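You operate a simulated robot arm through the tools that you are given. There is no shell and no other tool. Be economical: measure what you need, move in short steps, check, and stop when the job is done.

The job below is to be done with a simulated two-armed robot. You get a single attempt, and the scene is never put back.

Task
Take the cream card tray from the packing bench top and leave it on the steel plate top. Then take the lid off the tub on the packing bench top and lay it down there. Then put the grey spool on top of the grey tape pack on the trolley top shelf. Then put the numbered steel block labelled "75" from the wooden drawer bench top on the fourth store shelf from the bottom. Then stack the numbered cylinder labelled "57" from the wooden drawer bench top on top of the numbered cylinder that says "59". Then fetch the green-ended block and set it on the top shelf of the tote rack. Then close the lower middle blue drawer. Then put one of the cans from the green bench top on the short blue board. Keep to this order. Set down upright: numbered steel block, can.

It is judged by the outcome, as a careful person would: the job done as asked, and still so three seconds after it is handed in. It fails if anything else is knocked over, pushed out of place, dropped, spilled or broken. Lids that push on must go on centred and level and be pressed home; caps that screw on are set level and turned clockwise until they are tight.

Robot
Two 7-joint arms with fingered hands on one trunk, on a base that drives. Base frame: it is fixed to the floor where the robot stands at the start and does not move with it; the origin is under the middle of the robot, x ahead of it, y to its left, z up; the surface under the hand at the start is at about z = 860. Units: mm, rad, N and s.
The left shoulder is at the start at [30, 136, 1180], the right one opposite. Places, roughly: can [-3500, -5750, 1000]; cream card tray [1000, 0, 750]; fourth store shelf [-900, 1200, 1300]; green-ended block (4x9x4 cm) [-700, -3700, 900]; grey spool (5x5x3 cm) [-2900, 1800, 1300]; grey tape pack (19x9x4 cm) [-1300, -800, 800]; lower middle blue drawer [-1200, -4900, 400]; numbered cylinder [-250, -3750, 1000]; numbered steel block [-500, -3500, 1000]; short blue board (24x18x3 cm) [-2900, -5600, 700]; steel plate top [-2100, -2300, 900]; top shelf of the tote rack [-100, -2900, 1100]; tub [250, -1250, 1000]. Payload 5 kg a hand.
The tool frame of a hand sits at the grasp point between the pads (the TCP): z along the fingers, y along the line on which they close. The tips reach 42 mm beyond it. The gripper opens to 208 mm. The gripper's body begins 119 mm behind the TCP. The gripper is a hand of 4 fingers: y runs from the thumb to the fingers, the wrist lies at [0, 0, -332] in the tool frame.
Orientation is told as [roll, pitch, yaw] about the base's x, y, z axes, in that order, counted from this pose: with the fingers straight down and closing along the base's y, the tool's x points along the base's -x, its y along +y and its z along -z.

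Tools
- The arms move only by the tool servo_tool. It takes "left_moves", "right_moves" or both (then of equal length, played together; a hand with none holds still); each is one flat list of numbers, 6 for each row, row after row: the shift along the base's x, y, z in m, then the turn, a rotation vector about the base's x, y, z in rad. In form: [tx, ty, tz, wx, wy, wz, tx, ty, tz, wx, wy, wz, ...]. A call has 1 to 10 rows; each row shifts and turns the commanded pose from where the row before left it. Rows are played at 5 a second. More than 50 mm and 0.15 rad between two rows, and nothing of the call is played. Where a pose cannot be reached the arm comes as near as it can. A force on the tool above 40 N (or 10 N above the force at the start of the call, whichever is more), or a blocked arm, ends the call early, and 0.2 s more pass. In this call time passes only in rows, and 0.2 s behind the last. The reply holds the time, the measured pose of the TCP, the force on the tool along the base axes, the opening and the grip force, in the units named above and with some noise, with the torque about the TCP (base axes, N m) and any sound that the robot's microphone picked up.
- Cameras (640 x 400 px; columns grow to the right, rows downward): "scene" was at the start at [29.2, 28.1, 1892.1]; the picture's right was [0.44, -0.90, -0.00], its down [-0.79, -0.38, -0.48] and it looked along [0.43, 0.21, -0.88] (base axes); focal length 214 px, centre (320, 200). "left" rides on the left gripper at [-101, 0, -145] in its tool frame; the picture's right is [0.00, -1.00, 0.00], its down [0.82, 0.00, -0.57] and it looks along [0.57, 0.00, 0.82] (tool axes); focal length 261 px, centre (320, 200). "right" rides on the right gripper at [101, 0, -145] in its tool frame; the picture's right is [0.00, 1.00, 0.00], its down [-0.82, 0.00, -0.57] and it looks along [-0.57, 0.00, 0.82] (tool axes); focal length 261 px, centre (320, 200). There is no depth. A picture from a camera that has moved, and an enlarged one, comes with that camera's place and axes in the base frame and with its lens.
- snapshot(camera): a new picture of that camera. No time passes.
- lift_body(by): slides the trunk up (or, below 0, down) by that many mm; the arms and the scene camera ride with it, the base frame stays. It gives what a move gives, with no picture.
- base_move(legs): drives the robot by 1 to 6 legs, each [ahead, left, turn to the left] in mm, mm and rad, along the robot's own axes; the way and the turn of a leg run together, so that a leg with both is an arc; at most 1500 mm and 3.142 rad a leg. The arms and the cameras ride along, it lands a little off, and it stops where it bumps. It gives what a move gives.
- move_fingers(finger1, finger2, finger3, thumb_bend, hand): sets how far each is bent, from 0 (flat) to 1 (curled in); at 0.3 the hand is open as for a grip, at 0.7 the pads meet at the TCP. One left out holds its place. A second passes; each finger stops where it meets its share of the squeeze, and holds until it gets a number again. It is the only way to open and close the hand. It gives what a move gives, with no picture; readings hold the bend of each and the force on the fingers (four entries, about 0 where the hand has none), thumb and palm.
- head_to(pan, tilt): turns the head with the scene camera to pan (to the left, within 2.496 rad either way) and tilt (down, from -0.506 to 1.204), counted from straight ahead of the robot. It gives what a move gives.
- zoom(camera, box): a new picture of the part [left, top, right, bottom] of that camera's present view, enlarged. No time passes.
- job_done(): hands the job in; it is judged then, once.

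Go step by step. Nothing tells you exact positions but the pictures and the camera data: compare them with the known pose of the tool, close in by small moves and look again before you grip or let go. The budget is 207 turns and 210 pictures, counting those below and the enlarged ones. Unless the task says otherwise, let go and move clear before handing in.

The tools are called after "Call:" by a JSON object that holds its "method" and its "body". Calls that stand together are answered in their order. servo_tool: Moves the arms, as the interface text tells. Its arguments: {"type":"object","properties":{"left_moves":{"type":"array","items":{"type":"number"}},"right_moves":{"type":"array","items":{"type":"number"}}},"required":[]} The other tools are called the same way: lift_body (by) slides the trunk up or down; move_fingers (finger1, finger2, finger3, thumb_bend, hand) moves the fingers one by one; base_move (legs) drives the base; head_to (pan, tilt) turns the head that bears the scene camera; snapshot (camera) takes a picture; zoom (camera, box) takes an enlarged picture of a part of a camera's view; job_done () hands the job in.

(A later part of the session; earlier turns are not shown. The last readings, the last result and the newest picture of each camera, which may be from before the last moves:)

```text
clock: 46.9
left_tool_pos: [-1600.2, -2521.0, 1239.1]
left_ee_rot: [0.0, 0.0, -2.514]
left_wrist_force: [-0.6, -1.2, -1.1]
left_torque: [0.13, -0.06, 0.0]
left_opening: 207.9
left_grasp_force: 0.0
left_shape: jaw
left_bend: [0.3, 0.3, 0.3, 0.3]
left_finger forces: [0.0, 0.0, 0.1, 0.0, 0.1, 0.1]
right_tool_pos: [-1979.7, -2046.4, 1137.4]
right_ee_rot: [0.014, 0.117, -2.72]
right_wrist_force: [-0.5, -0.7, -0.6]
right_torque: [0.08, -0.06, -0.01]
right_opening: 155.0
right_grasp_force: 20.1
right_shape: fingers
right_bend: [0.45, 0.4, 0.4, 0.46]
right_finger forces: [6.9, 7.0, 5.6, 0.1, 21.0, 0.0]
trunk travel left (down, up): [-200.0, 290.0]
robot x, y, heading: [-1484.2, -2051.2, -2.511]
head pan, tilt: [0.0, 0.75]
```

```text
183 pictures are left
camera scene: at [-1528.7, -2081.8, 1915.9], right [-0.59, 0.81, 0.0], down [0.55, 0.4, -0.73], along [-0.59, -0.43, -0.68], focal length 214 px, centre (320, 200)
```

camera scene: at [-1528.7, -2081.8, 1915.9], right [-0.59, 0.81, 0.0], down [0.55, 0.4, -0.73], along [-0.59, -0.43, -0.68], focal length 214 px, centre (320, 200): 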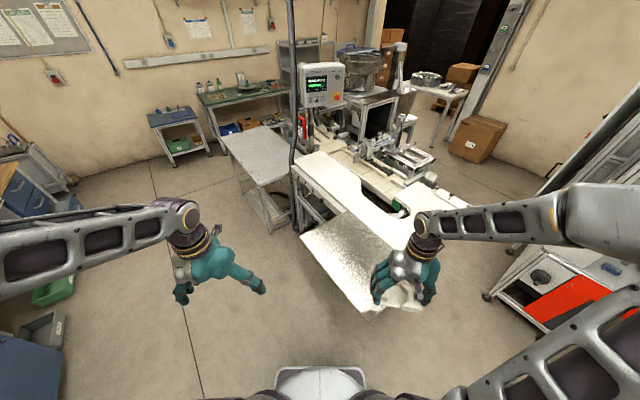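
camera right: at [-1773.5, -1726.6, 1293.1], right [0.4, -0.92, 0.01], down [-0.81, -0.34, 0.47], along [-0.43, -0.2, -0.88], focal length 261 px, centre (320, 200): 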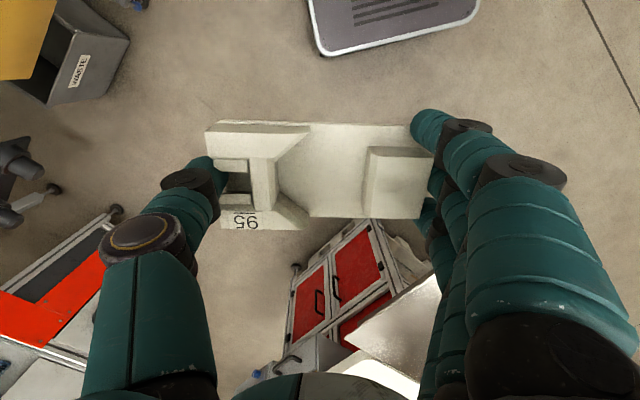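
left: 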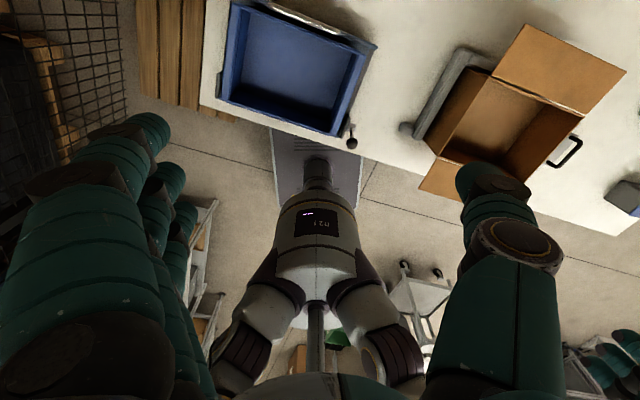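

Call:
{"method": "servo_tool", "body": {"right_moves": [-0.0213, -0.0357, 0, 0, 0, 0, -0.0213, -0.0357, 0, 0, 0, 0, -0.0213, -0.0357, 0, 0, 0, 0, -0.0213, -0.0357, 0, 0, 0, 0, -0.0213, -0.0357, 0, 0, 0, 0, -0.0213, -0.0357, -0.02, 0, 0, 0, -0.0213, -0.0357, -0.02, 0, 0, 0]}}

Call:
{"method": "snapshot", "body": {"camera": "right"}}

Call:
{"method": "snapshot", "body": {"camera": "scene"}}

```text
clock: 48.5
left_tool_pos: [-1600.3, -2522.2, 1239.0]
left_ee_rot: [0.0, 0.003, -2.515]
left_wrist_force: [-0.5, -0.4, 0.0]
left_torque: [0.07, -0.09, -0.04]
left_opening: 207.9
left_grasp_force: 0.1
left_shape: jaw
left_bend: [0.3, 0.3, 0.3, 0.3]
left_finger forces: [0.1, 0.0, 0.0, 0.0, 0.1, 0.0]
right_tool_pos: [-2128.3, -2294.3, 1096.8]
right_ee_rot: [0.015, 0.118, -2.722]
right_wrist_force: [-0.3, -1.1, -0.9]
right_torque: [0.06, -0.08, 0.0]
right_opening: 154.8
right_grasp_force: 20.3
right_shape: fingers
right_bend: [0.45, 0.4, 0.4, 0.46]
right_finger forces: [6.8, 6.8, 5.5, 0.0, 21.6, 0.1]
trunk travel left (down, up): [-200.0, 290.0]
robot x, y, heading: [-1487.7, -2052.0, -2.514]
head pan, tilt: [0.0, 0.75]
```

```text
182 pictures are left
camera right: at [-2053.8, -2260.6, 1251.6], right [0.4, -0.92, 0.01], down [-0.81, -0.35, 0.47], along [-0.43, -0.2, -0.88], focal length 261 px, centre (320, 200)
```

right: 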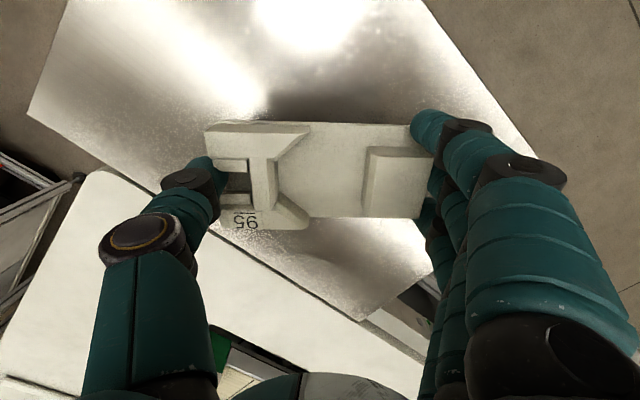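

```text
181 pictures are left
camera scene: at [-1529.5, -2082.3, 1915.7], right [-0.59, 0.81, 0.0], down [0.55, 0.4, -0.73], along [-0.59, -0.43, -0.68], focal length 214 px, centre (320, 200)
```

scene: 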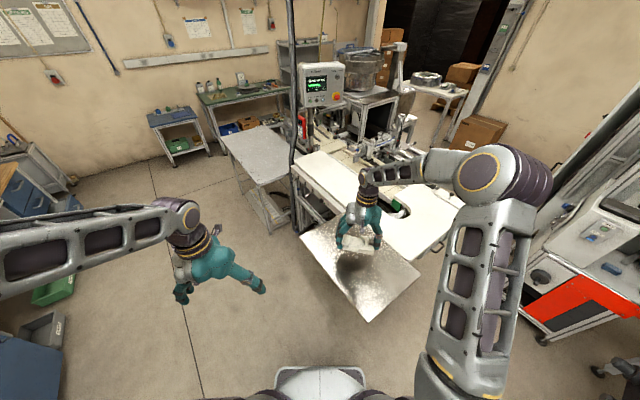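

Call:
{"method": "servo_tool", "body": {"right_moves": [0, 0, -0.035, 0, 0, 0, 0, 0, -0.035, 0, 0, 0, 0, 0, -0.035, 0, 0, 0, 0, 0, -0.025, 0, 0, 0]}}

Call:
{"method": "snapshot", "body": {"camera": "right"}}

Call:
{"method": "zoom", "body": {"camera": "scene", "box": [290, 180, 450, 280]}}

```text
clock: 49.4
left_tool_pos: [-1598.3, -2518.6, 1240.5]
left_ee_rot: [0.001, 0.002, -2.513]
left_wrist_force: [0.2, 0.0, 0.3]
left_torque: [0.05, -0.07, -0.03]
left_opening: 207.8
left_grasp_force: 0.0
left_shape: jaw
left_bend: [0.3, 0.3, 0.3, 0.3]
left_finger forces: [0.0, 0.1, 0.0, 0.1, 0.1, 0.0]
right_tool_pos: [-2126.2, -2294.2, 997.2]
right_ee_rot: [0.016, 0.115, -2.721]
right_wrist_force: [4.4, 4.6, 19.8]
right_torque: [-0.04, 0.17, -0.05]
right_opening: 155.0
right_grasp_force: 28.4
right_shape: fingers
right_bend: [0.45, 0.4, 0.39, 0.46]
right_finger forces: [6.0, 6.8, 15.8, 0.1, 27.9, 0.0]
trunk travel left (down, up): [-200.0, 290.0]
robot x, y, heading: [-1485.3, -2049.3, -2.515]
head pan, tilt: [0.0, 0.75]
stopped in row 4 (right hand): the force on the tool passed its limit at 95 N (the readings are from after the stop); the commanded pose is now the measured one
```

```text
180 pictures are left
camera right: at [-2051.4, -2259.1, 1152.3], right [0.4, -0.92, 0.01], down [-0.81, -0.35, 0.47], along [-0.43, -0.2, -0.88], focal length 261 px, centre (320, 200)
```

right: 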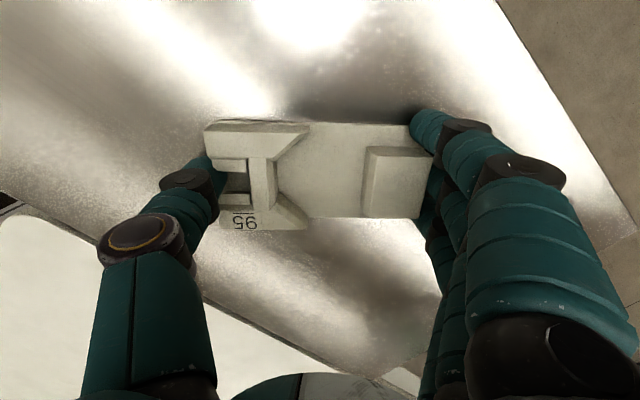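

```text
4.00 times, centred on (370, 230) of scene
camera zoom: at [-1526.9, -2080.2, 1916.2], right [-0.59, 0.81, 0.0], down [0.55, 0.4, -0.73], along [-0.59, -0.43, -0.68], focal length 858 px, centre (120, 80)
```

zoom: 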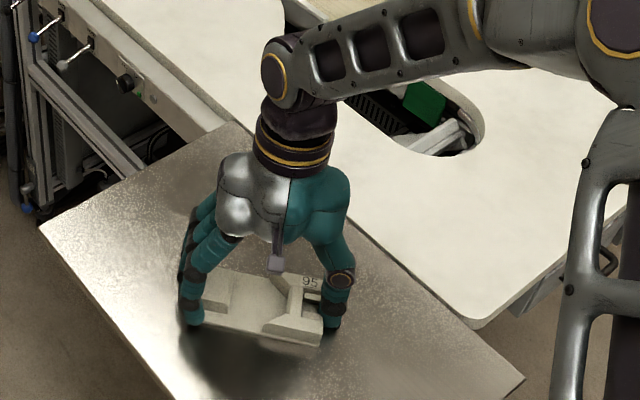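

The tray met the plate (top at z≈945). Release.

Call:
{"method": "move_fingers", "body": {"hand": "right", "finger1": 0.3, "finger2": 0.3, "finger3": 0.3, "thumb_bend": 0.3}}

Call:
{"method": "servo_tool", "body": {"right_moves": [0, 0, 0.03, 0, 0, 0, 0, 0, 0.04, 0, 0, 0, 0, 0, 0.04, 0, 0, 0, 0, 0, 0.04, 0, 0, 0]}}

Call:
{"method": "snapshot", "body": {"camera": "right"}}

```text
clock: 50.4
left_tool_pos: [-1599.6, -2520.8, 1238.4]
left_ee_rot: [-0.002, 0.001, -2.513]
left_wrist_force: [-0.2, -0.1, 0.3]
left_torque: [0.0, 0.04, -0.01]
left_opening: 207.9
left_grasp_force: 0.1
left_shape: jaw
left_bend: [0.3, 0.3, 0.3, 0.3]
left_finger forces: [0.0, 0.0, 0.0, 0.1, 0.1, 0.0]
right_tool_pos: [-2126.1, -2294.3, 995.4]
right_ee_rot: [0.015, 0.118, -2.722]
right_wrist_force: [0.3, 0.5, -0.1]
right_torque: [-0.02, -0.02, -0.01]
right_opening: 223.3
right_grasp_force: 0.0
right_shape: fingers
right_bend: [0.3, 0.3, 0.3, 0.3]
right_finger forces: [0.0, 0.0, 0.0, 0.0, 0.1, 0.1]
trunk travel left (down, up): [-200.0, 290.0]
robot x, y, heading: [-1486.8, -2048.0, -2.517]
head pan, tilt: [0.0, 0.75]
```

```text
clock: 51.4
left_tool_pos: [-1598.3, -2519.3, 1239.9]
left_ee_rot: [-0.001, -0.002, -2.515]
left_wrist_force: [1.0, 1.4, 0.7]
left_torque: [-0.03, 0.08, 0.03]
left_opening: 208.1
left_grasp_force: 0.0
left_shape: jaw
left_bend: [0.3, 0.3, 0.3, 0.3]
left_finger forces: [0.0, 0.0, 0.0, 0.0, 0.1, 0.0]
right_tool_pos: [-2125.2, -2294.5, 1143.9]
right_ee_rot: [0.016, 0.117, -2.719]
right_wrist_force: [2.0, 0.7, 0.1]
right_torque: [0.0, 0.13, -0.03]
right_opening: 223.5
right_grasp_force: 0.1
right_shape: fingers
right_bend: [0.3, 0.3, 0.3, 0.3]
right_finger forces: [0.0, 0.1, 0.1, 0.0, 0.0, 0.1]
trunk travel left (down, up): [-200.0, 290.0]
robot x, y, heading: [-1484.1, -2048.7, -2.515]
head pan, tilt: [0.0, 0.75]
```

```text
178 pictures are left
camera right: at [-2050.4, -2259.3, 1299.3], right [0.4, -0.92, 0.01], down [-0.81, -0.35, 0.47], along [-0.43, -0.2, -0.88], focal length 261 px, centre (320, 200)
```

right: 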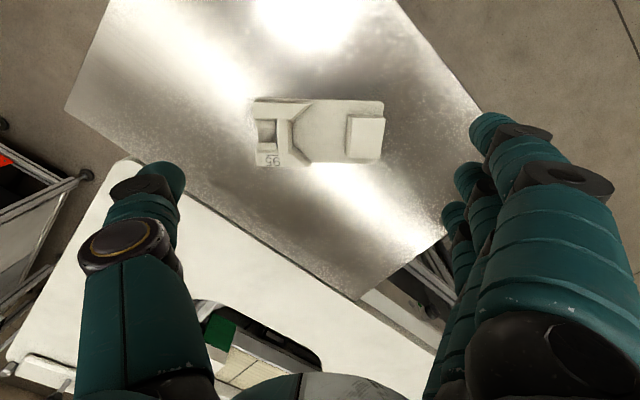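

The tray sits well on the plate. Next the tub lid: retract, then drive back to the packing bench's right end.

Call:
{"method": "servo_tool", "body": {"right_moves": [0.024, 0.038, 0.01, -0.012, 0.027, 0, 0.024, 0.038, 0.01, -0.012, 0.027, 0, 0.024, 0.038, 0.01, -0.012, 0.027, 0, 0.024, 0.038, 0.01, -0.012, 0.027, 0, 0.024, 0.038, 0.01, 0, 0, 0.1, 0.024, 0.038, 0.01, 0, 0, 0.1]}}

Call:
{"method": "base_move", "body": {"legs": [[-350, 0, 0], [0, 0, -2.92], [950, 0, 0]]}}

Call:
{"method": "head_to", "body": {"pan": -0.9, "tilt": 0.6}}

Call:
{"method": "snapshot", "body": {"camera": "scene"}}

```text
clock: 52.8
left_tool_pos: [-1596.7, -2518.3, 1241.1]
left_ee_rot: [-0.001, -0.002, -2.513]
left_wrist_force: [1.1, 1.7, 0.9]
left_torque: [-0.13, 0.15, 0.0]
left_opening: 208.0
left_grasp_force: 0.1
left_shape: jaw
left_bend: [0.3, 0.3, 0.3, 0.3]
left_finger forces: [0.0, 0.0, 0.0, 0.0, 0.0, 0.0]
right_tool_pos: [-1982.3, -2067.6, 1205.9]
right_ee_rot: [0.015, -0.003, -2.519]
right_wrist_force: [1.2, 1.1, 0.0]
right_torque: [-0.15, 0.2, 0.01]
right_opening: 223.8
right_grasp_force: 0.1
right_shape: fingers
right_bend: [0.3, 0.3, 0.3, 0.3]
right_finger forces: [0.0, 0.1, 0.0, 0.0, 0.0, 0.0]
trunk travel left (down, up): [-200.0, 290.0]
robot x, y, heading: [-1486.0, -2050.1, -2.508]
head pan, tilt: [0.0, 0.75]
```

```text
clock: 66.4
left_tool_pos: [-568.5, -639.7, 1239.0]
left_ee_rot: [0.0, 0.002, 0.85]
left_wrist_force: [-0.4, -0.6, -0.6]
left_torque: [-0.03, 0.02, -0.02]
left_opening: 207.9
left_grasp_force: 0.0
left_shape: jaw
left_bend: [0.3, 0.3, 0.3, 0.3]
left_finger forces: [0.0, 0.0, 0.1, 0.0, 0.0, 0.0]
right_tool_pos: [-93.5, -995.2, 1203.5]
right_ee_rot: [0.016, 0.0, 0.843]
right_wrist_force: [0.3, 0.1, 1.0]
right_torque: [-0.03, 0.01, 0.01]
right_opening: 223.7
right_grasp_force: 0.1
right_shape: fingers
right_bend: [0.3, 0.3, 0.3, 0.3]
right_finger forces: [0.0, 0.0, 0.1, 0.1, 0.1, 0.1]
trunk travel left (down, up): [-200.0, 290.0]
robot x, y, heading: [-573.6, -1124.2, 0.848]
head pan, tilt: [0.0, 0.75]
```

```text
clock: 67.6
left_tool_pos: [-569.3, -639.6, 1239.1]
left_ee_rot: [0.0, 0.002, 0.849]
left_wrist_force: [0.7, 0.5, 0.2]
left_torque: [0.05, 0.0, 0.01]
left_opening: 208.1
left_grasp_force: 0.0
left_shape: jaw
left_bend: [0.3, 0.3, 0.3, 0.3]
left_finger forces: [0.0, 0.1, 0.0, 0.0, 0.0, 0.0]
right_tool_pos: [-94.3, -995.6, 1205.7]
right_ee_rot: [0.014, -0.002, 0.844]
right_wrist_force: [0.7, -0.6, -0.5]
right_torque: [0.02, -0.05, 0.0]
right_opening: 223.9
right_grasp_force: 0.1
right_shape: fingers
right_bend: [0.3, 0.3, 0.3, 0.3]
right_finger forces: [0.0, 0.0, 0.0, 0.0, 0.1, 0.1]
trunk travel left (down, up): [-200.0, 290.0]
robot x, y, heading: [-575.0, -1124.7, 0.849]
head pan, tilt: [-0.901, 0.6]
```

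```text
177 pictures are left
camera scene: at [-507.0, -1152.0, 1928.8], right [-0.05, -1.0, 0.0], down [-0.56, 0.03, -0.83], along [0.82, -0.04, -0.57], focal length 214 px, centre (320, 200)
```

scene: 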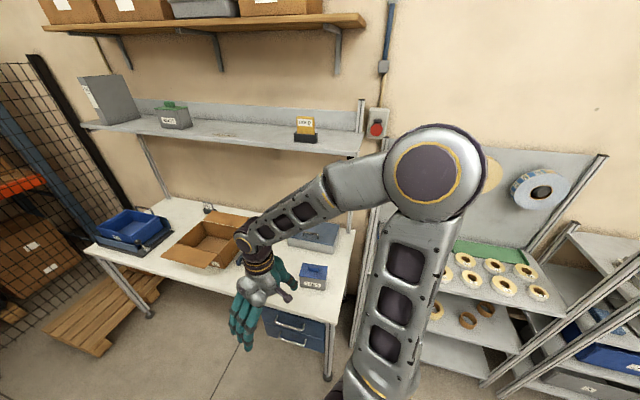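

The blue-lidded tub is at about [190, -1150]. Turn to face the bench square on.

Call:
{"method": "base_move", "body": {"legs": [[0, 0, -1.21]]}}

Call:
{"method": "head_to", "body": {"pan": 0.3, "tilt": 0.75}}

Call:
{"method": "snapshot", "body": {"camera": "scene"}}

```text
clock: 71.1
left_tool_pos: [-118.5, -961.9, 1239.9]
left_ee_rot: [0.001, 0.001, -0.364]
left_wrist_force: [-0.2, -1.2, -0.6]
left_torque: [-0.02, 0.04, 0.01]
left_opening: 207.8
left_grasp_force: 0.0
left_shape: jaw
left_bend: [0.3, 0.3, 0.3, 0.3]
left_finger forces: [0.0, 0.0, 0.1, 0.1, 0.0, 0.0]
right_tool_pos: [-286.2, -1531.8, 1204.4]
right_ee_rot: [0.016, -0.003, -0.37]
right_wrist_force: [-0.5, -0.8, -0.2]
right_torque: [0.0, -0.01, -0.03]
right_opening: 223.8
right_grasp_force: 0.2
right_shape: fingers
right_bend: [0.3, 0.3, 0.3, 0.3]
right_finger forces: [0.0, 0.0, 0.1, 0.0, 0.0, 0.1]
trunk travel left (down, up): [-200.0, 290.0]
robot x, y, heading: [-574.3, -1127.0, -0.365]
head pan, tilt: [-0.901, 0.6]
```

```text
clock: 72.5
left_tool_pos: [-118.9, -961.9, 1238.1]
left_ee_rot: [0.0, 0.003, -0.364]
left_wrist_force: [0.6, 0.9, 0.7]
left_torque: [-0.01, 0.04, -0.04]
left_opening: 208.0
left_grasp_force: 0.0
left_shape: jaw
left_bend: [0.3, 0.3, 0.3, 0.3]
left_finger forces: [0.0, 0.0, 0.0, 0.0, 0.0, 0.0]
right_tool_pos: [-286.7, -1531.6, 1203.7]
right_ee_rot: [0.015, -0.002, -0.37]
right_wrist_force: [0.0, -0.4, 0.8]
right_torque: [0.01, 0.0, 0.0]
right_opening: 223.5
right_grasp_force: 0.0
right_shape: fingers
right_bend: [0.3, 0.3, 0.3, 0.3]
right_finger forces: [0.0, 0.0, 0.0, 0.0, 0.1, 0.1]
trunk travel left (down, up): [-200.0, 290.0]
robot x, y, heading: [-574.8, -1122.9, -0.364]
head pan, tilt: [0.3, 0.75]
```

```text
176 pictures are left
camera scene: at [-520.7, -1120.0, 1915.9], right [-0.06, -1.0, 0.0], down [-0.68, 0.04, -0.73], along [0.73, -0.05, -0.68], focal length 214 px, centre (320, 200)
```

scene: 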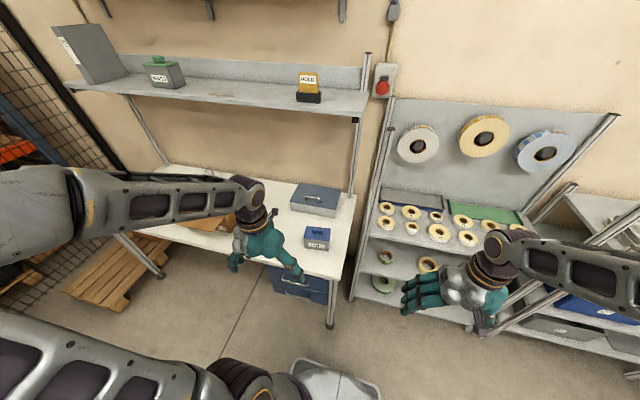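

Call:
{"method": "zoom", "body": {"camera": "scene", "box": [270, 170, 366, 270]}}

```text
4.00 times, centred on (318, 220) of scene
camera zoom: at [-520.7, -1120.0, 1915.9], right [-0.06, -1.0, 0.0], down [-0.68, 0.04, -0.73], along [0.73, -0.05, -0.68], focal length 858 px, centre (328, 120)
```

zoom: 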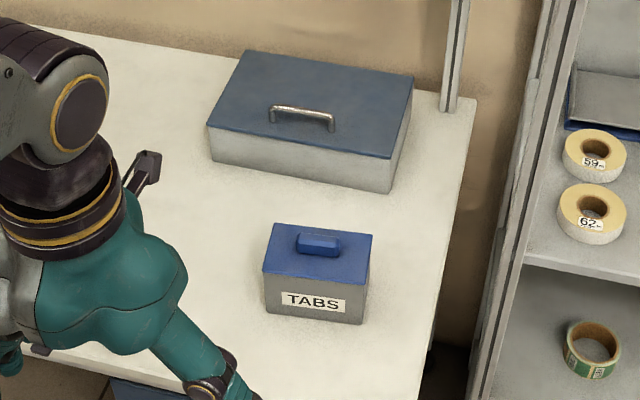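

The tub is the one marked TABS with a blue knobbed lid, near [250, -1160]. I drive closer and swing the left hand over it, turned 90° so it closes across the knob bar.

Call:
{"method": "base_move", "body": {"legs": [[120, 0, 0]]}}

Call:
{"method": "servo_tool", "body": {"left_moves": [0.015, -0.01, 0, 0, 0, -0.14, 0.015, -0.01, 0, 0, 0, -0.14, 0.015, -0.01, 0, 0, 0, -0.14, 0.015, -0.01, 0, 0, 0, -0.14, 0.015, -0.01, 0, 0, 0, -0.14, 0.015, -0.01, 0, 0, 0, -0.14, 0.015, -0.01, 0, 0, 0, -0.14, 0.015, -0.01, 0, 0, 0, -0.14, 0.015, -0.01, 0, 0, 0, -0.14, 0.015, -0.01, 0, 0, 0, -0.14]}}

Call:
{"method": "snapshot", "body": {"camera": "left"}}

```text
clock: 73.7
left_tool_pos: [-3.3, -1004.4, 1238.5]
left_ee_rot: [-0.001, 0.001, -0.364]
left_wrist_force: [0.7, -0.6, 0.3]
left_torque: [0.0, 0.13, -0.02]
left_opening: 207.6
left_grasp_force: 0.0
left_shape: jaw
left_bend: [0.3, 0.3, 0.3, 0.3]
left_finger forces: [0.0, 0.0, 0.0, 0.0, 0.0, 0.0]
right_tool_pos: [-171.6, -1574.6, 1203.2]
right_ee_rot: [0.015, 0.001, -0.371]
right_wrist_force: [0.9, -1.0, -0.6]
right_torque: [0.06, 0.11, 0.01]
right_opening: 223.5
right_grasp_force: 0.0
right_shape: fingers
right_bend: [0.3, 0.3, 0.3, 0.3]
right_finger forces: [0.0, 0.0, 0.0, 0.0, 0.0, 0.0]
trunk travel left (down, up): [-200.0, 290.0]
robot x, y, heading: [-463.1, -1164.5, -0.36]
head pan, tilt: [0.3, 0.75]
```

```text
clock: 75.9
left_tool_pos: [146.1, -1104.6, 1239.5]
left_ee_rot: [-0.002, 0.001, -1.764]
left_wrist_force: [0.5, -0.1, 0.0]
left_torque: [0.02, 0.09, 0.03]
left_opening: 208.1
left_grasp_force: 0.2
left_shape: jaw
left_bend: [0.3, 0.3, 0.3, 0.3]
left_finger forces: [0.0, 0.0, 0.0, 0.0, 0.0, 0.0]
right_tool_pos: [-171.9, -1575.3, 1204.0]
right_ee_rot: [0.015, -0.001, -0.37]
right_wrist_force: [0.5, -0.9, -0.2]
right_torque: [0.03, 0.07, -0.01]
right_opening: 223.4
right_grasp_force: 0.1
right_shape: fingers
right_bend: [0.3, 0.3, 0.3, 0.3]
right_finger forces: [0.0, 0.0, 0.0, 0.0, 0.1, 0.0]
trunk travel left (down, up): [-200.0, 290.0]
robot x, y, heading: [-461.5, -1168.6, -0.359]
head pan, tilt: [0.3, 0.75]
```

```text
174 pictures are left
camera left: at [127.4, -1204.1, 1383.6], right [-0.98, 0.19, 0.0], down [0.15, 0.81, 0.57], along [0.11, 0.56, -0.82], focal length 261 px, centre (320, 200)
```

left: 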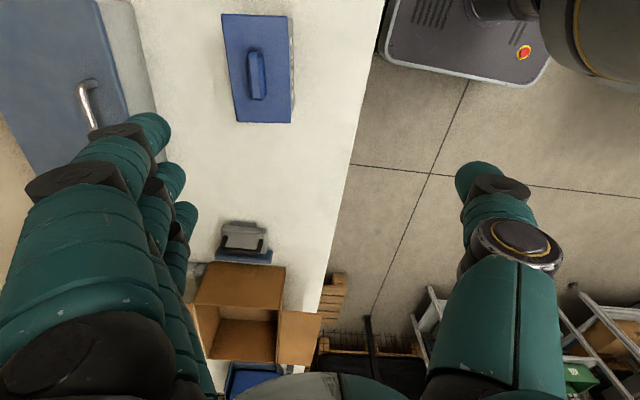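

Call:
{"method": "servo_tool", "body": {"left_moves": [0.02, -0.0137, -0.033, 0, 0, 0, 0.02, -0.0137, -0.033, 0, 0, 0, 0.02, -0.0137, -0.033, 0, 0, 0, 0.02, -0.0137, -0.033, 0, 0, 0]}}

Call:
{"method": "snapshot", "body": {"camera": "left"}}

```text
clock: 76.9
left_tool_pos: [225.2, -1160.9, 1106.8]
left_ee_rot: [-0.001, 0.002, -1.763]
left_wrist_force: [1.0, -0.3, 0.4]
left_torque: [0.02, 0.15, -0.01]
left_opening: 207.8
left_grasp_force: 0.1
left_shape: jaw
left_bend: [0.3, 0.3, 0.3, 0.3]
left_finger forces: [0.0, 0.1, 0.1, 0.0, 0.0, 0.0]
right_tool_pos: [-170.9, -1574.5, 1203.2]
right_ee_rot: [0.015, 0.002, -0.366]
right_wrist_force: [0.8, -0.1, -1.1]
right_torque: [0.02, 0.12, -0.02]
right_opening: 223.5
right_grasp_force: 0.0
right_shape: fingers
right_bend: [0.3, 0.3, 0.3, 0.3]
right_finger forces: [0.0, 0.0, 0.0, 0.0, 0.1, 0.0]
trunk travel left (down, up): [-200.0, 290.0]
robot x, y, heading: [-464.1, -1170.5, -0.365]
head pan, tilt: [0.3, 0.75]
```

```text
173 pictures are left
camera left: at [206.4, -1260.1, 1251.3], right [-0.98, 0.19, 0.0], down [0.15, 0.81, 0.57], along [0.11, 0.56, -0.82], focal length 261 px, centre (320, 200)
```

left: 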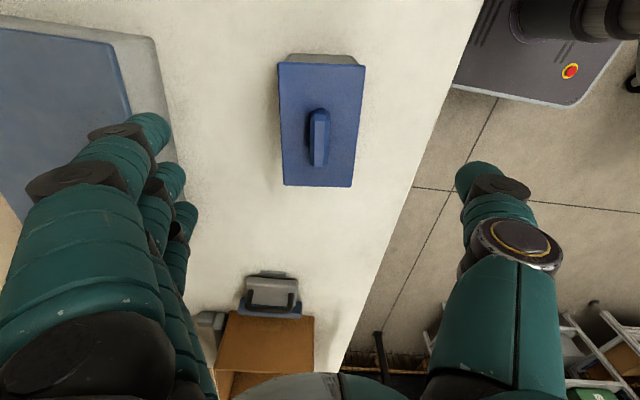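

Aligned over the knob. Partly close and descend.

Call:
{"method": "move_fingers", "body": {"hand": "left", "finger1": 0.52, "finger2": 0.52, "finger3": 0.52, "thumb_bend": 0.52}}

Call:
{"method": "servo_tool", "body": {"left_moves": [0, 0, -0.04, 0, 0, 0, 0, 0, -0.03, 0, 0, 0, 0, 0, -0.012, 0, 0, 0]}}

Call:
{"method": "snapshot", "body": {"camera": "left"}}

Call:
{"method": "zoom", "body": {"camera": "scene", "box": [290, 180, 410, 280]}}

```text
clock: 77.9
left_tool_pos: [223.6, -1160.1, 1109.1]
left_ee_rot: [0.0, 0.002, -1.762]
left_wrist_force: [-1.2, 0.2, 0.1]
left_torque: [-0.01, -0.01, 0.02]
left_opening: 111.2
left_grasp_force: 0.1
left_shape: fingers
left_bend: [0.52, 0.52, 0.52, 0.52]
left_finger forces: [0.0, 0.0, 0.0, 0.0, 0.0, 0.1]
right_tool_pos: [-171.4, -1575.2, 1204.0]
right_ee_rot: [0.017, -0.001, -0.369]
right_wrist_force: [-0.4, -0.7, -0.2]
right_torque: [0.01, -0.01, -0.01]
right_opening: 223.8
right_grasp_force: 0.1
right_shape: fingers
right_bend: [0.3, 0.3, 0.3, 0.3]
right_finger forces: [0.0, 0.0, 0.0, 0.0, 0.0, 0.0]
trunk travel left (down, up): [-200.0, 290.0]
robot x, y, heading: [-458.9, -1170.1, -0.362]
head pan, tilt: [0.3, 0.75]
```

```text
clock: 78.7
left_tool_pos: [225.2, -1160.5, 1025.4]
left_ee_rot: [0.0, 0.003, -1.762]
left_wrist_force: [-0.5, 0.2, 0.0]
left_torque: [0.0, 0.03, -0.01]
left_opening: 111.0
left_grasp_force: 0.1
left_shape: fingers
left_bend: [0.52, 0.52, 0.52, 0.52]
left_finger forces: [0.1, 0.0, 0.0, 0.1, 0.1, 0.0]
right_tool_pos: [-171.6, -1574.6, 1203.8]
right_ee_rot: [0.017, 0.0, -0.371]
right_wrist_force: [-0.1, -0.6, 0.0]
right_torque: [0.01, 0.07, -0.04]
right_opening: 223.6
right_grasp_force: 0.1
right_shape: fingers
right_bend: [0.3, 0.3, 0.3, 0.3]
right_finger forces: [0.1, 0.1, 0.0, 0.0, 0.0, 0.0]
trunk travel left (down, up): [-200.0, 290.0]
robot x, y, heading: [-462.0, -1167.7, -0.361]
head pan, tilt: [0.3, 0.75]
```

```text
172 pictures are left
camera left: at [206.3, -1260.2, 1169.8], right [-0.98, 0.19, 0.0], down [0.15, 0.81, 0.57], along [0.11, 0.56, -0.82], focal length 261 px, centre (320, 200)
```

left: 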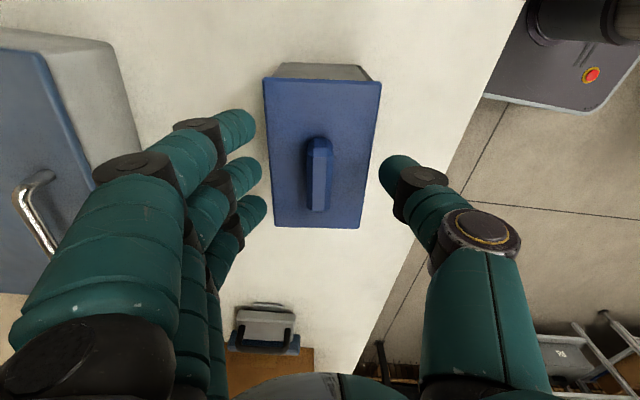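

```text
4.00 times, centred on (350, 230) of scene
camera zoom: at [-406.0, -1163.4, 1915.9], right [-0.06, -1.0, 0.0], down [-0.68, 0.04, -0.73], along [0.73, -0.04, -0.68], focal length 858 px, centre (200, 80)
```

zoom: 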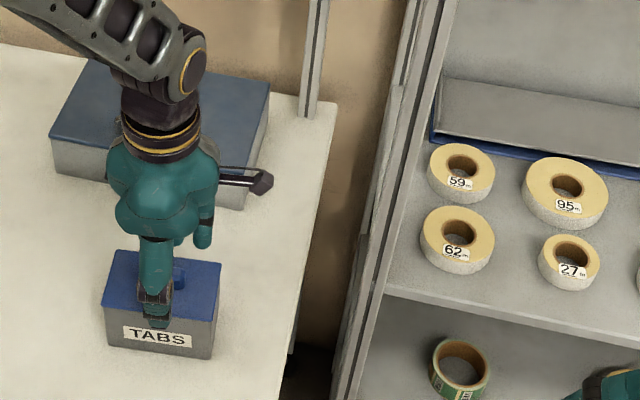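

Call:
{"method": "move_fingers", "body": {"hand": "left", "finger1": 0.6, "finger2": 0.6, "finger3": 0.6, "thumb_bend": 0.6}}

Call:
{"method": "snapshot", "body": {"camera": "left"}}

```text
clock: 79.7
left_tool_pos: [225.1, -1160.8, 1025.7]
left_ee_rot: [0.001, -0.001, -1.763]
left_wrist_force: [-0.2, -0.6, 0.5]
left_torque: [-0.02, 0.04, 0.0]
left_opening: 72.1
left_grasp_force: 0.1
left_shape: fingers
left_bend: [0.6, 0.6, 0.6, 0.6]
left_finger forces: [0.0, 0.0, 0.0, 0.0, 0.1, 0.0]
right_tool_pos: [-171.7, -1575.0, 1204.5]
right_ee_rot: [0.016, -0.001, -0.369]
right_wrist_force: [-1.3, 0.0, -0.2]
right_torque: [-0.02, 0.06, -0.02]
right_opening: 223.5
right_grasp_force: 0.0
right_shape: fingers
right_bend: [0.3, 0.3, 0.3, 0.3]
right_finger forces: [0.1, 0.0, 0.1, 0.1, 0.0, 0.0]
trunk travel left (down, up): [-200.0, 290.0]
robot x, y, heading: [-465.0, -1166.2, -0.365]
head pan, tilt: [0.3, 0.75]
```

```text
170 pictures are left
camera left: at [206.0, -1260.0, 1170.2], right [-0.98, 0.19, 0.0], down [0.15, 0.81, 0.57], along [0.11, 0.56, -0.82], focal length 261 px, centre (320, 200)
```

left: 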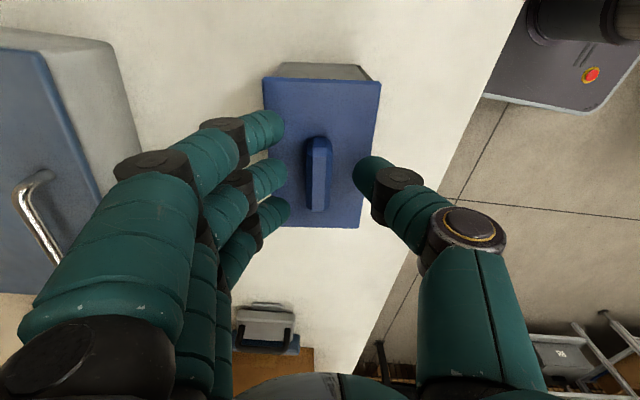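

Call:
{"method": "servo_tool", "body": {"left_moves": [0, 0, -0.01, 0, 0, 0]}}

Call:
{"method": "move_fingers", "body": {"hand": "left", "finger1": 0.72, "finger2": 0.72, "finger3": 0.72, "thumb_bend": 0.72}}

Call:
{"method": "snapshot", "body": {"camera": "left"}}

```text
clock: 80.1
left_tool_pos: [225.8, -1161.0, 1017.0]
left_ee_rot: [0.001, 0.001, -1.763]
left_wrist_force: [1.0, 0.3, 4.2]
left_torque: [-0.04, -0.18, 0.03]
left_opening: 71.3
left_grasp_force: 1.7
left_shape: fingers
left_bend: [0.6, 0.6, 0.6, 0.6]
left_finger forces: [1.7, 1.4, 1.0, 0.0, 0.1, 0.1]
right_tool_pos: [-171.5, -1575.1, 1204.4]
right_ee_rot: [0.014, 0.0, -0.371]
right_wrist_force: [-0.5, 0.1, 0.2]
right_torque: [-0.02, 0.02, 0.04]
right_opening: 223.5
right_grasp_force: 0.2
right_shape: fingers
right_bend: [0.3, 0.3, 0.3, 0.3]
right_finger forces: [0.1, 0.1, 0.0, 0.0, 0.1, 0.0]
trunk travel left (down, up): [-200.0, 290.0]
robot x, y, heading: [-463.6, -1167.0, -0.361]
head pan, tilt: [0.3, 0.75]
```

```text
clock: 81.1
left_tool_pos: [225.4, -1159.6, 1015.4]
left_ee_rot: [0.001, 0.002, -1.763]
left_wrist_force: [0.4, -0.9, -2.7]
left_torque: [-0.05, 0.02, 0.0]
left_opening: 32.1
left_grasp_force: 15.6
left_shape: fingers
left_bend: [0.72, 0.67, 0.68, 0.69]
left_finger forces: [0.1, 9.0, 6.4, 0.0, 15.4, 0.1]
right_tool_pos: [-172.8, -1573.8, 1204.1]
right_ee_rot: [0.015, -0.001, -0.37]
right_wrist_force: [0.0, -0.2, 0.6]
right_torque: [-0.04, -0.01, 0.0]
right_opening: 223.6
right_grasp_force: 0.1
right_shape: fingers
right_bend: [0.3, 0.3, 0.3, 0.3]
right_finger forces: [0.0, 0.0, 0.0, 0.0, 0.0, 0.1]
trunk travel left (down, up): [-200.0, 290.0]
robot x, y, heading: [-465.6, -1170.2, -0.358]
head pan, tilt: [0.3, 0.75]
```

```text
169 pictures are left
camera left: at [206.0, -1259.4, 1160.0], right [-0.98, 0.19, 0.0], down [0.15, 0.81, 0.57], along [0.11, 0.56, -0.82], focal length 261 px, centre (320, 200)
```

left: 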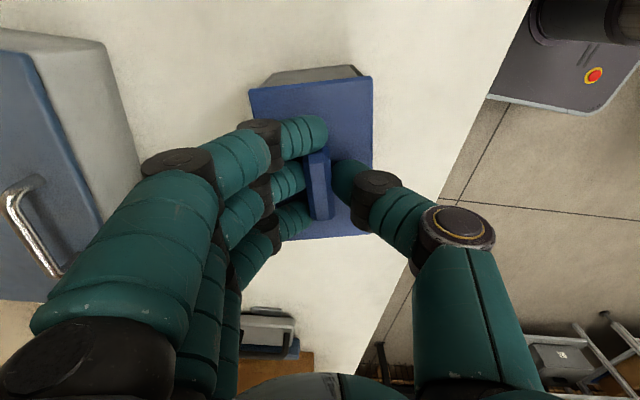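

Knob pinched by two fingers and thumb. Lift slowly and see whether the lid comes free.

Call:
{"method": "servo_tool", "body": {"left_moves": [0, 0, 0.01, 0, 0, 0, 0, 0, 0.015, 0, 0, 0, 0, 0, 0.02, 0, 0, 0]}}

Call:
{"method": "snapshot", "body": {"camera": "left"}}

Call:
{"method": "zoom", "body": {"camera": "scene", "box": [290, 180, 410, 280]}}

```text
clock: 81.9
left_tool_pos: [224.1, -1161.9, 1060.5]
left_ee_rot: [0.0, 0.003, -1.763]
left_wrist_force: [-0.7, 0.4, -1.3]
left_torque: [0.02, -0.06, -0.02]
left_opening: 32.1
left_grasp_force: 15.4
left_shape: fingers
left_bend: [0.72, 0.67, 0.68, 0.69]
left_finger forces: [0.1, 9.0, 6.4, 0.0, 15.4, 0.0]
right_tool_pos: [-171.5, -1574.6, 1204.1]
right_ee_rot: [0.016, -0.003, -0.37]
right_wrist_force: [0.5, -0.8, -0.7]
right_torque: [0.02, -0.07, -0.04]
right_opening: 223.6
right_grasp_force: 0.0
right_shape: fingers
right_bend: [0.3, 0.3, 0.3, 0.3]
right_finger forces: [0.0, 0.0, 0.0, 0.0, 0.0, 0.1]
trunk travel left (down, up): [-200.0, 290.0]
robot x, y, heading: [-464.7, -1166.6, -0.358]
head pan, tilt: [0.3, 0.75]
```

```text
168 pictures are left
camera left: at [206.0, -1260.1, 1205.1], right [-0.98, 0.19, 0.0], down [0.15, 0.81, 0.57], along [0.11, 0.56, -0.82], focal length 261 px, centre (320, 200)
```

left: 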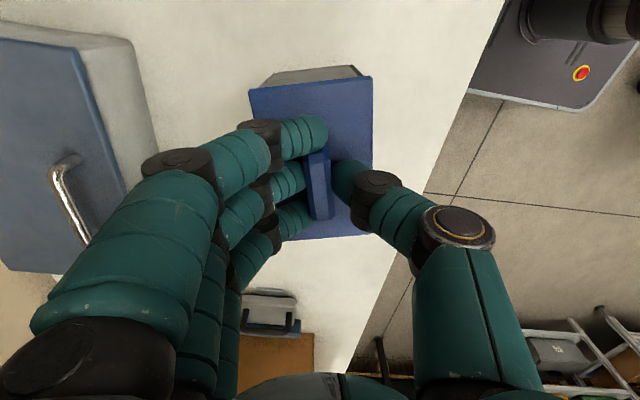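

```text
4.00 times, centred on (350, 230) of scene
camera zoom: at [-407.3, -1163.1, 1916.0], right [-0.06, -1.0, 0.0], down [-0.68, 0.04, -0.73], along [0.73, -0.04, -0.68], focal length 858 px, centre (200, 80)
```

zoom: 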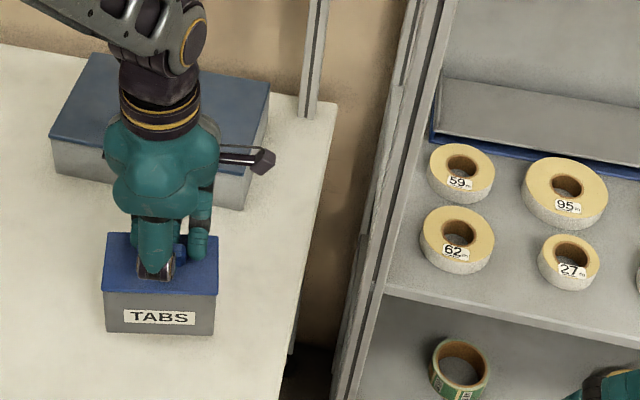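

The whole tub came up with the lid: it is a push fit. I'll set it back down and hold the tub body with the right hand from its right side while pulling.

Call:
{"method": "servo_tool", "body": {"left_moves": [0, 0, -0.02, 0, 0, 0, 0, 0, -0.015, 0, 0, 0, 0, 0, -0.01, 0, 0, 0]}}

Call:
{"method": "head_to", "body": {"pan": 0.1, "tilt": 0.85}}

Call:
{"method": "snapshot", "body": {"camera": "scene"}}

Call:
{"method": "snapshot", "body": {"camera": "right"}}

```text
clock: 82.7
left_tool_pos: [225.6, -1160.4, 1014.5]
left_ee_rot: [-0.001, 0.002, -1.763]
left_wrist_force: [0.4, 0.0, -1.6]
left_torque: [-0.03, 0.09, -0.02]
left_opening: 31.8
left_grasp_force: 15.7
left_shape: fingers
left_bend: [0.72, 0.67, 0.68, 0.69]
left_finger forces: [0.1, 8.9, 6.3, 0.1, 15.4, 0.0]
right_tool_pos: [-171.0, -1574.2, 1203.8]
right_ee_rot: [0.016, 0.0, -0.371]
right_wrist_force: [-0.6, -0.5, -0.3]
right_torque: [0.01, 0.08, 0.0]
right_opening: 223.9
right_grasp_force: 0.1
right_shape: fingers
right_bend: [0.3, 0.3, 0.3, 0.3]
right_finger forces: [0.0, 0.0, 0.0, 0.1, 0.0, 0.0]
trunk travel left (down, up): [-200.0, 290.0]
robot x, y, heading: [-464.4, -1170.3, -0.36]
head pan, tilt: [0.3, 0.75]
```

```text
clock: 83.4
left_tool_pos: [225.0, -1159.6, 1014.8]
left_ee_rot: [0.0, 0.002, -1.764]
left_wrist_force: [-0.5, -0.1, -1.4]
left_torque: [-0.02, 0.04, 0.02]
left_opening: 32.3
left_grasp_force: 16.0
left_shape: fingers
left_bend: [0.72, 0.67, 0.68, 0.69]
left_finger forces: [0.1, 9.1, 6.3, 0.1, 15.6, 0.0]
right_tool_pos: [-172.3, -1574.5, 1204.7]
right_ee_rot: [0.016, -0.001, -0.369]
right_wrist_force: [0.6, -0.6, -0.1]
right_torque: [-0.02, 0.0, 0.0]
right_opening: 223.5
right_grasp_force: 0.0
right_shape: fingers
right_bend: [0.3, 0.3, 0.3, 0.3]
right_finger forces: [0.1, 0.0, 0.0, 0.1, 0.1, 0.0]
trunk travel left (down, up): [-200.0, 290.0]
robot x, y, heading: [-460.3, -1167.2, -0.364]
head pan, tilt: [0.099, 0.85]
```

```text
166 pictures are left
camera scene: at [-413.8, -1178.0, 1907.9], right [-0.26, -0.97, 0.0], down [-0.73, 0.19, -0.66], along [0.64, -0.17, -0.75], focal length 214 px, centre (320, 200)
```

scene: 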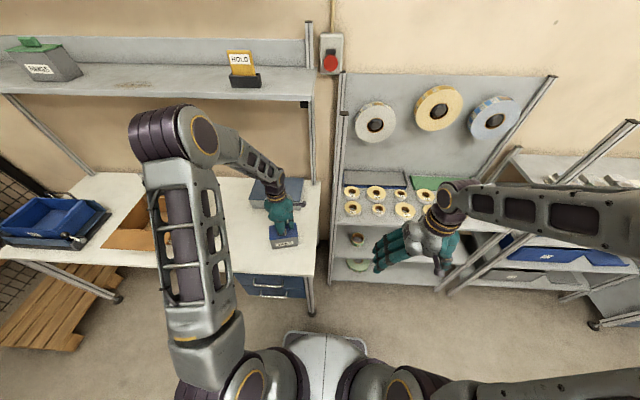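

```text
165 pictures are left
camera right: at [-267.3, -1539.7, 1348.8], right [0.37, 0.93, 0.01], down [0.76, -0.31, 0.57], along [0.54, -0.2, -0.82], focal length 261 px, centre (320, 200)
```

right: 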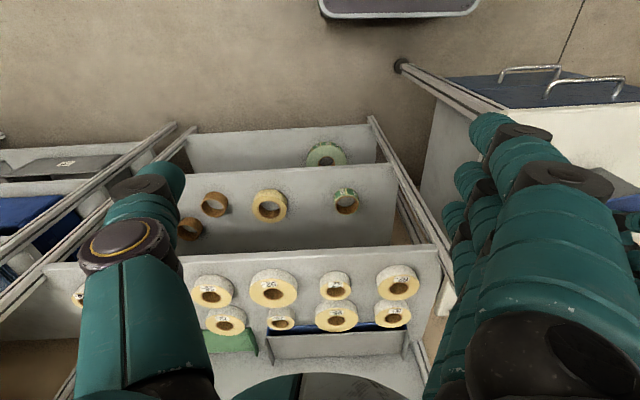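

The tub needs two hands and lies too far left for the right arm. Restore the tub's slight rotation, release, rise and shift the base to the left.

Call:
{"method": "servo_tool", "body": {"left_moves": [0, 0, 0.008, 0, 0, 0, 0, 0, 0, 0, 0, -0.115, 0, 0, -0.007, 0, 0, 0]}}

Call:
{"method": "move_fingers", "body": {"hand": "left", "finger1": 0.55, "finger2": 0.55, "finger3": 0.55, "thumb_bend": 0.55}}

Call:
{"method": "servo_tool", "body": {"left_moves": [0, 0, 0.03, 0, 0, 0, 0, 0, 0.04, 0, 0, 0, 0, 0, 0.04, 0, 0, 0, 0, 0, 0.04, 0, 0, 0, 0, 0, 0.04, 0, 0, 0]}}

Call:
{"method": "base_move", "body": {"legs": [[0, 230, 0]]}}

Call:
{"method": "snapshot", "body": {"camera": "scene"}}

```text
clock: 84.2
left_tool_pos: [223.5, -1160.3, 1015.3]
left_ee_rot: [-0.001, 0.001, -1.878]
left_wrist_force: [0.4, 0.0, -1.8]
left_torque: [0.01, -0.03, 0.03]
left_opening: 32.0
left_grasp_force: 16.1
left_shape: fingers
left_bend: [0.72, 0.67, 0.68, 0.69]
left_finger forces: [0.1, 9.1, 6.5, 0.0, 15.5, 0.0]
right_tool_pos: [-170.8, -1574.6, 1203.7]
right_ee_rot: [0.017, 0.0, -0.37]
right_wrist_force: [0.0, -0.1, 0.5]
right_torque: [0.0, -0.01, 0.0]
right_opening: 223.5
right_grasp_force: 0.1
right_shape: fingers
right_bend: [0.3, 0.3, 0.3, 0.3]
right_finger forces: [0.0, 0.0, 0.0, 0.0, 0.0, 0.0]
trunk travel left (down, up): [-200.0, 290.0]
robot x, y, heading: [-462.3, -1165.6, -0.363]
head pan, tilt: [0.099, 0.85]
```

```text
clock: 85.2
left_tool_pos: [224.7, -1159.1, 1016.2]
left_ee_rot: [0.0, 0.004, -1.879]
left_wrist_force: [-0.3, 0.7, 0.0]
left_torque: [0.01, -0.01, 0.0]
left_opening: 94.4
left_grasp_force: 0.1
left_shape: fingers
left_bend: [0.55, 0.55, 0.55, 0.55]
left_finger forces: [0.1, 0.1, 0.0, 0.0, 0.0, 0.1]
right_tool_pos: [-171.4, -1574.2, 1204.6]
right_ee_rot: [0.016, -0.002, -0.37]
right_wrist_force: [0.3, 0.4, -0.2]
right_torque: [0.04, 0.01, -0.01]
right_opening: 223.6
right_grasp_force: 0.1
right_shape: fingers
right_bend: [0.3, 0.3, 0.3, 0.3]
right_finger forces: [0.1, 0.1, 0.0, 0.0, 0.0, 0.0]
trunk travel left (down, up): [-200.0, 290.0]
robot x, y, heading: [-461.5, -1166.6, -0.365]
head pan, tilt: [0.099, 0.85]
```

```text
clock: 86.4
left_tool_pos: [223.9, -1162.6, 1208.3]
left_ee_rot: [-0.002, 0.0, -1.88]
left_wrist_force: [-0.3, 0.3, 0.1]
left_torque: [-0.02, -0.11, -0.01]
left_opening: 94.7
left_grasp_force: 0.1
left_shape: fingers
left_bend: [0.55, 0.55, 0.55, 0.55]
left_finger forces: [0.0, 0.0, 0.0, 0.1, 0.0, 0.1]
right_tool_pos: [-172.9, -1574.7, 1204.6]
right_ee_rot: [0.016, -0.001, -0.37]
right_wrist_force: [-0.8, 0.1, -0.1]
right_torque: [-0.03, -0.05, -0.01]
right_opening: 223.5
right_grasp_force: 0.1
right_shape: fingers
right_bend: [0.3, 0.3, 0.3, 0.3]
right_finger forces: [0.0, 0.0, 0.0, 0.1, 0.0, 0.0]
trunk travel left (down, up): [-200.0, 290.0]
robot x, y, heading: [-466.6, -1168.9, -0.355]
head pan, tilt: [0.099, 0.85]
```

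```text
clock: 88.2
left_tool_pos: [307.8, -943.6, 1207.2]
left_ee_rot: [-0.001, -0.001, -1.876]
left_wrist_force: [-0.1, 0.3, -0.5]
left_torque: [-0.14, 0.05, 0.02]
left_opening: 94.5
left_grasp_force: 0.1
left_shape: fingers
left_bend: [0.55, 0.55, 0.55, 0.55]
left_finger forces: [0.0, 0.0, 0.0, 0.0, 0.0, 0.0]
right_tool_pos: [-89.7, -1357.9, 1204.9]
right_ee_rot: [0.015, -0.002, -0.368]
right_wrist_force: [1.4, 0.5, 0.8]
right_torque: [-0.07, 0.06, -0.01]
right_opening: 223.8
right_grasp_force: 0.1
right_shape: fingers
right_bend: [0.3, 0.3, 0.3, 0.3]
right_finger forces: [0.0, 0.1, 0.1, 0.1, 0.0, 0.0]
trunk travel left (down, up): [-200.0, 290.0]
robot x, y, heading: [-380.9, -953.9, -0.362]
head pan, tilt: [0.099, 0.85]
```

```text
164 pictures are left
camera scene: at [-331.7, -960.8, 1907.9], right [-0.26, -0.97, 0.0], down [-0.73, 0.19, -0.66], along [0.64, -0.17, -0.75], focal length 214 px, centre (320, 200)
```

scene: 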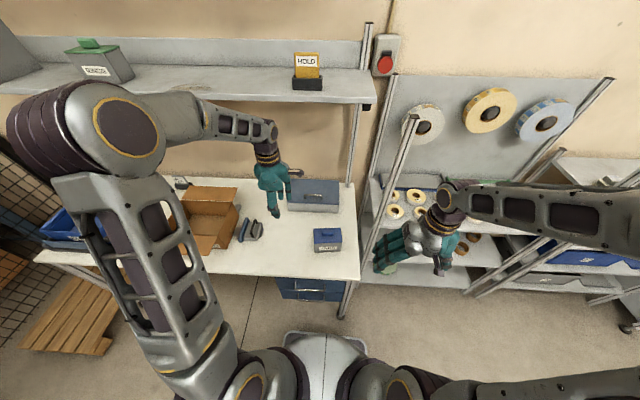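

Now tilt the right hand about 50° and bring it in front of the tub.

Call:
{"method": "servo_tool", "body": {"right_moves": [0.01, 0.018, 0, 0, 0, 0.085, 0.01, 0.018, 0, 0, 0, 0.085, 0.01, 0.018, -0.01, -0.0244, -0.1226, 0, 0.01, 0.018, -0.01, -0.0244, -0.1226, 0, 0.01, 0.018, -0.015, -0.0244, -0.1226, 0, 0.01, 0.018, -0.015, -0.0244, -0.1226, 0, 0.01, 0.018, -0.015, -0.0244, -0.1226, 0, 0.01, 0.018, -0.015, -0.0244, -0.1226, 0, 0.01, 0.018, -0.015, -0.0244, -0.1226, 0, 0.01, 0.02, -0.015, 0, 0, 0]}}

Call:
{"method": "snapshot", "body": {"camera": "right"}}

Call:
{"method": "snapshot", "body": {"camera": "scene"}}

```text
clock: 90.4
left_tool_pos: [305.9, -944.6, 1207.7]
left_ee_rot: [0.001, 0.0, -1.877]
left_wrist_force: [-0.1, 0.6, 0.8]
left_torque: [-0.05, -0.02, 0.01]
left_opening: 94.5
left_grasp_force: 0.1
left_shape: fingers
left_bend: [0.55, 0.55, 0.55, 0.55]
left_finger forces: [0.0, 0.0, 0.0, 0.0, 0.0, 0.0]
right_tool_pos: [181.4, -1223.5, 1150.0]
right_ee_rot: [0.021, -0.878, -0.201]
right_wrist_force: [-0.6, -0.3, -0.7]
right_torque: [0.0, 0.01, -0.04]
right_opening: 224.2
right_grasp_force: 0.0
right_shape: fingers
right_bend: [0.3, 0.3, 0.3, 0.3]
right_finger forces: [0.0, 0.0, 0.0, 0.0, 0.1, 0.1]
right hand out of reach, approached as far as the arm can: row 5, 6, 7, 8, 9
trunk travel left (down, up): [-200.0, 290.0]
robot x, y, heading: [-381.6, -950.3, -0.363]
head pan, tilt: [0.099, 0.85]
```

```text
163 pictures are left
camera right: at [8.3, -1191.4, 1164.8], right [0.19, 0.98, 0.02], down [0.08, -0.03, 1.0], along [0.98, -0.19, -0.09], focal length 261 px, centre (320, 200)
```

right: 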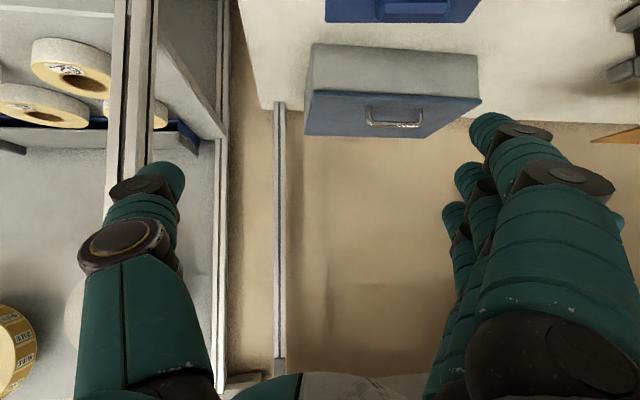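

```text
162 pictures are left
camera scene: at [-331.7, -961.5, 1907.9], right [-0.26, -0.97, 0.0], down [-0.73, 0.19, -0.66], along [0.64, -0.17, -0.75], focal length 214 px, centre (320, 200)
```

scene: 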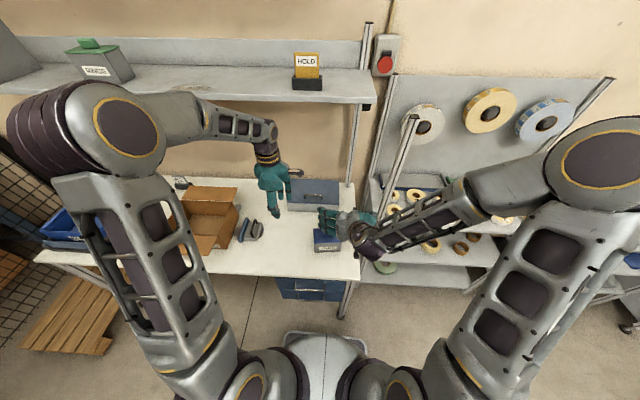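

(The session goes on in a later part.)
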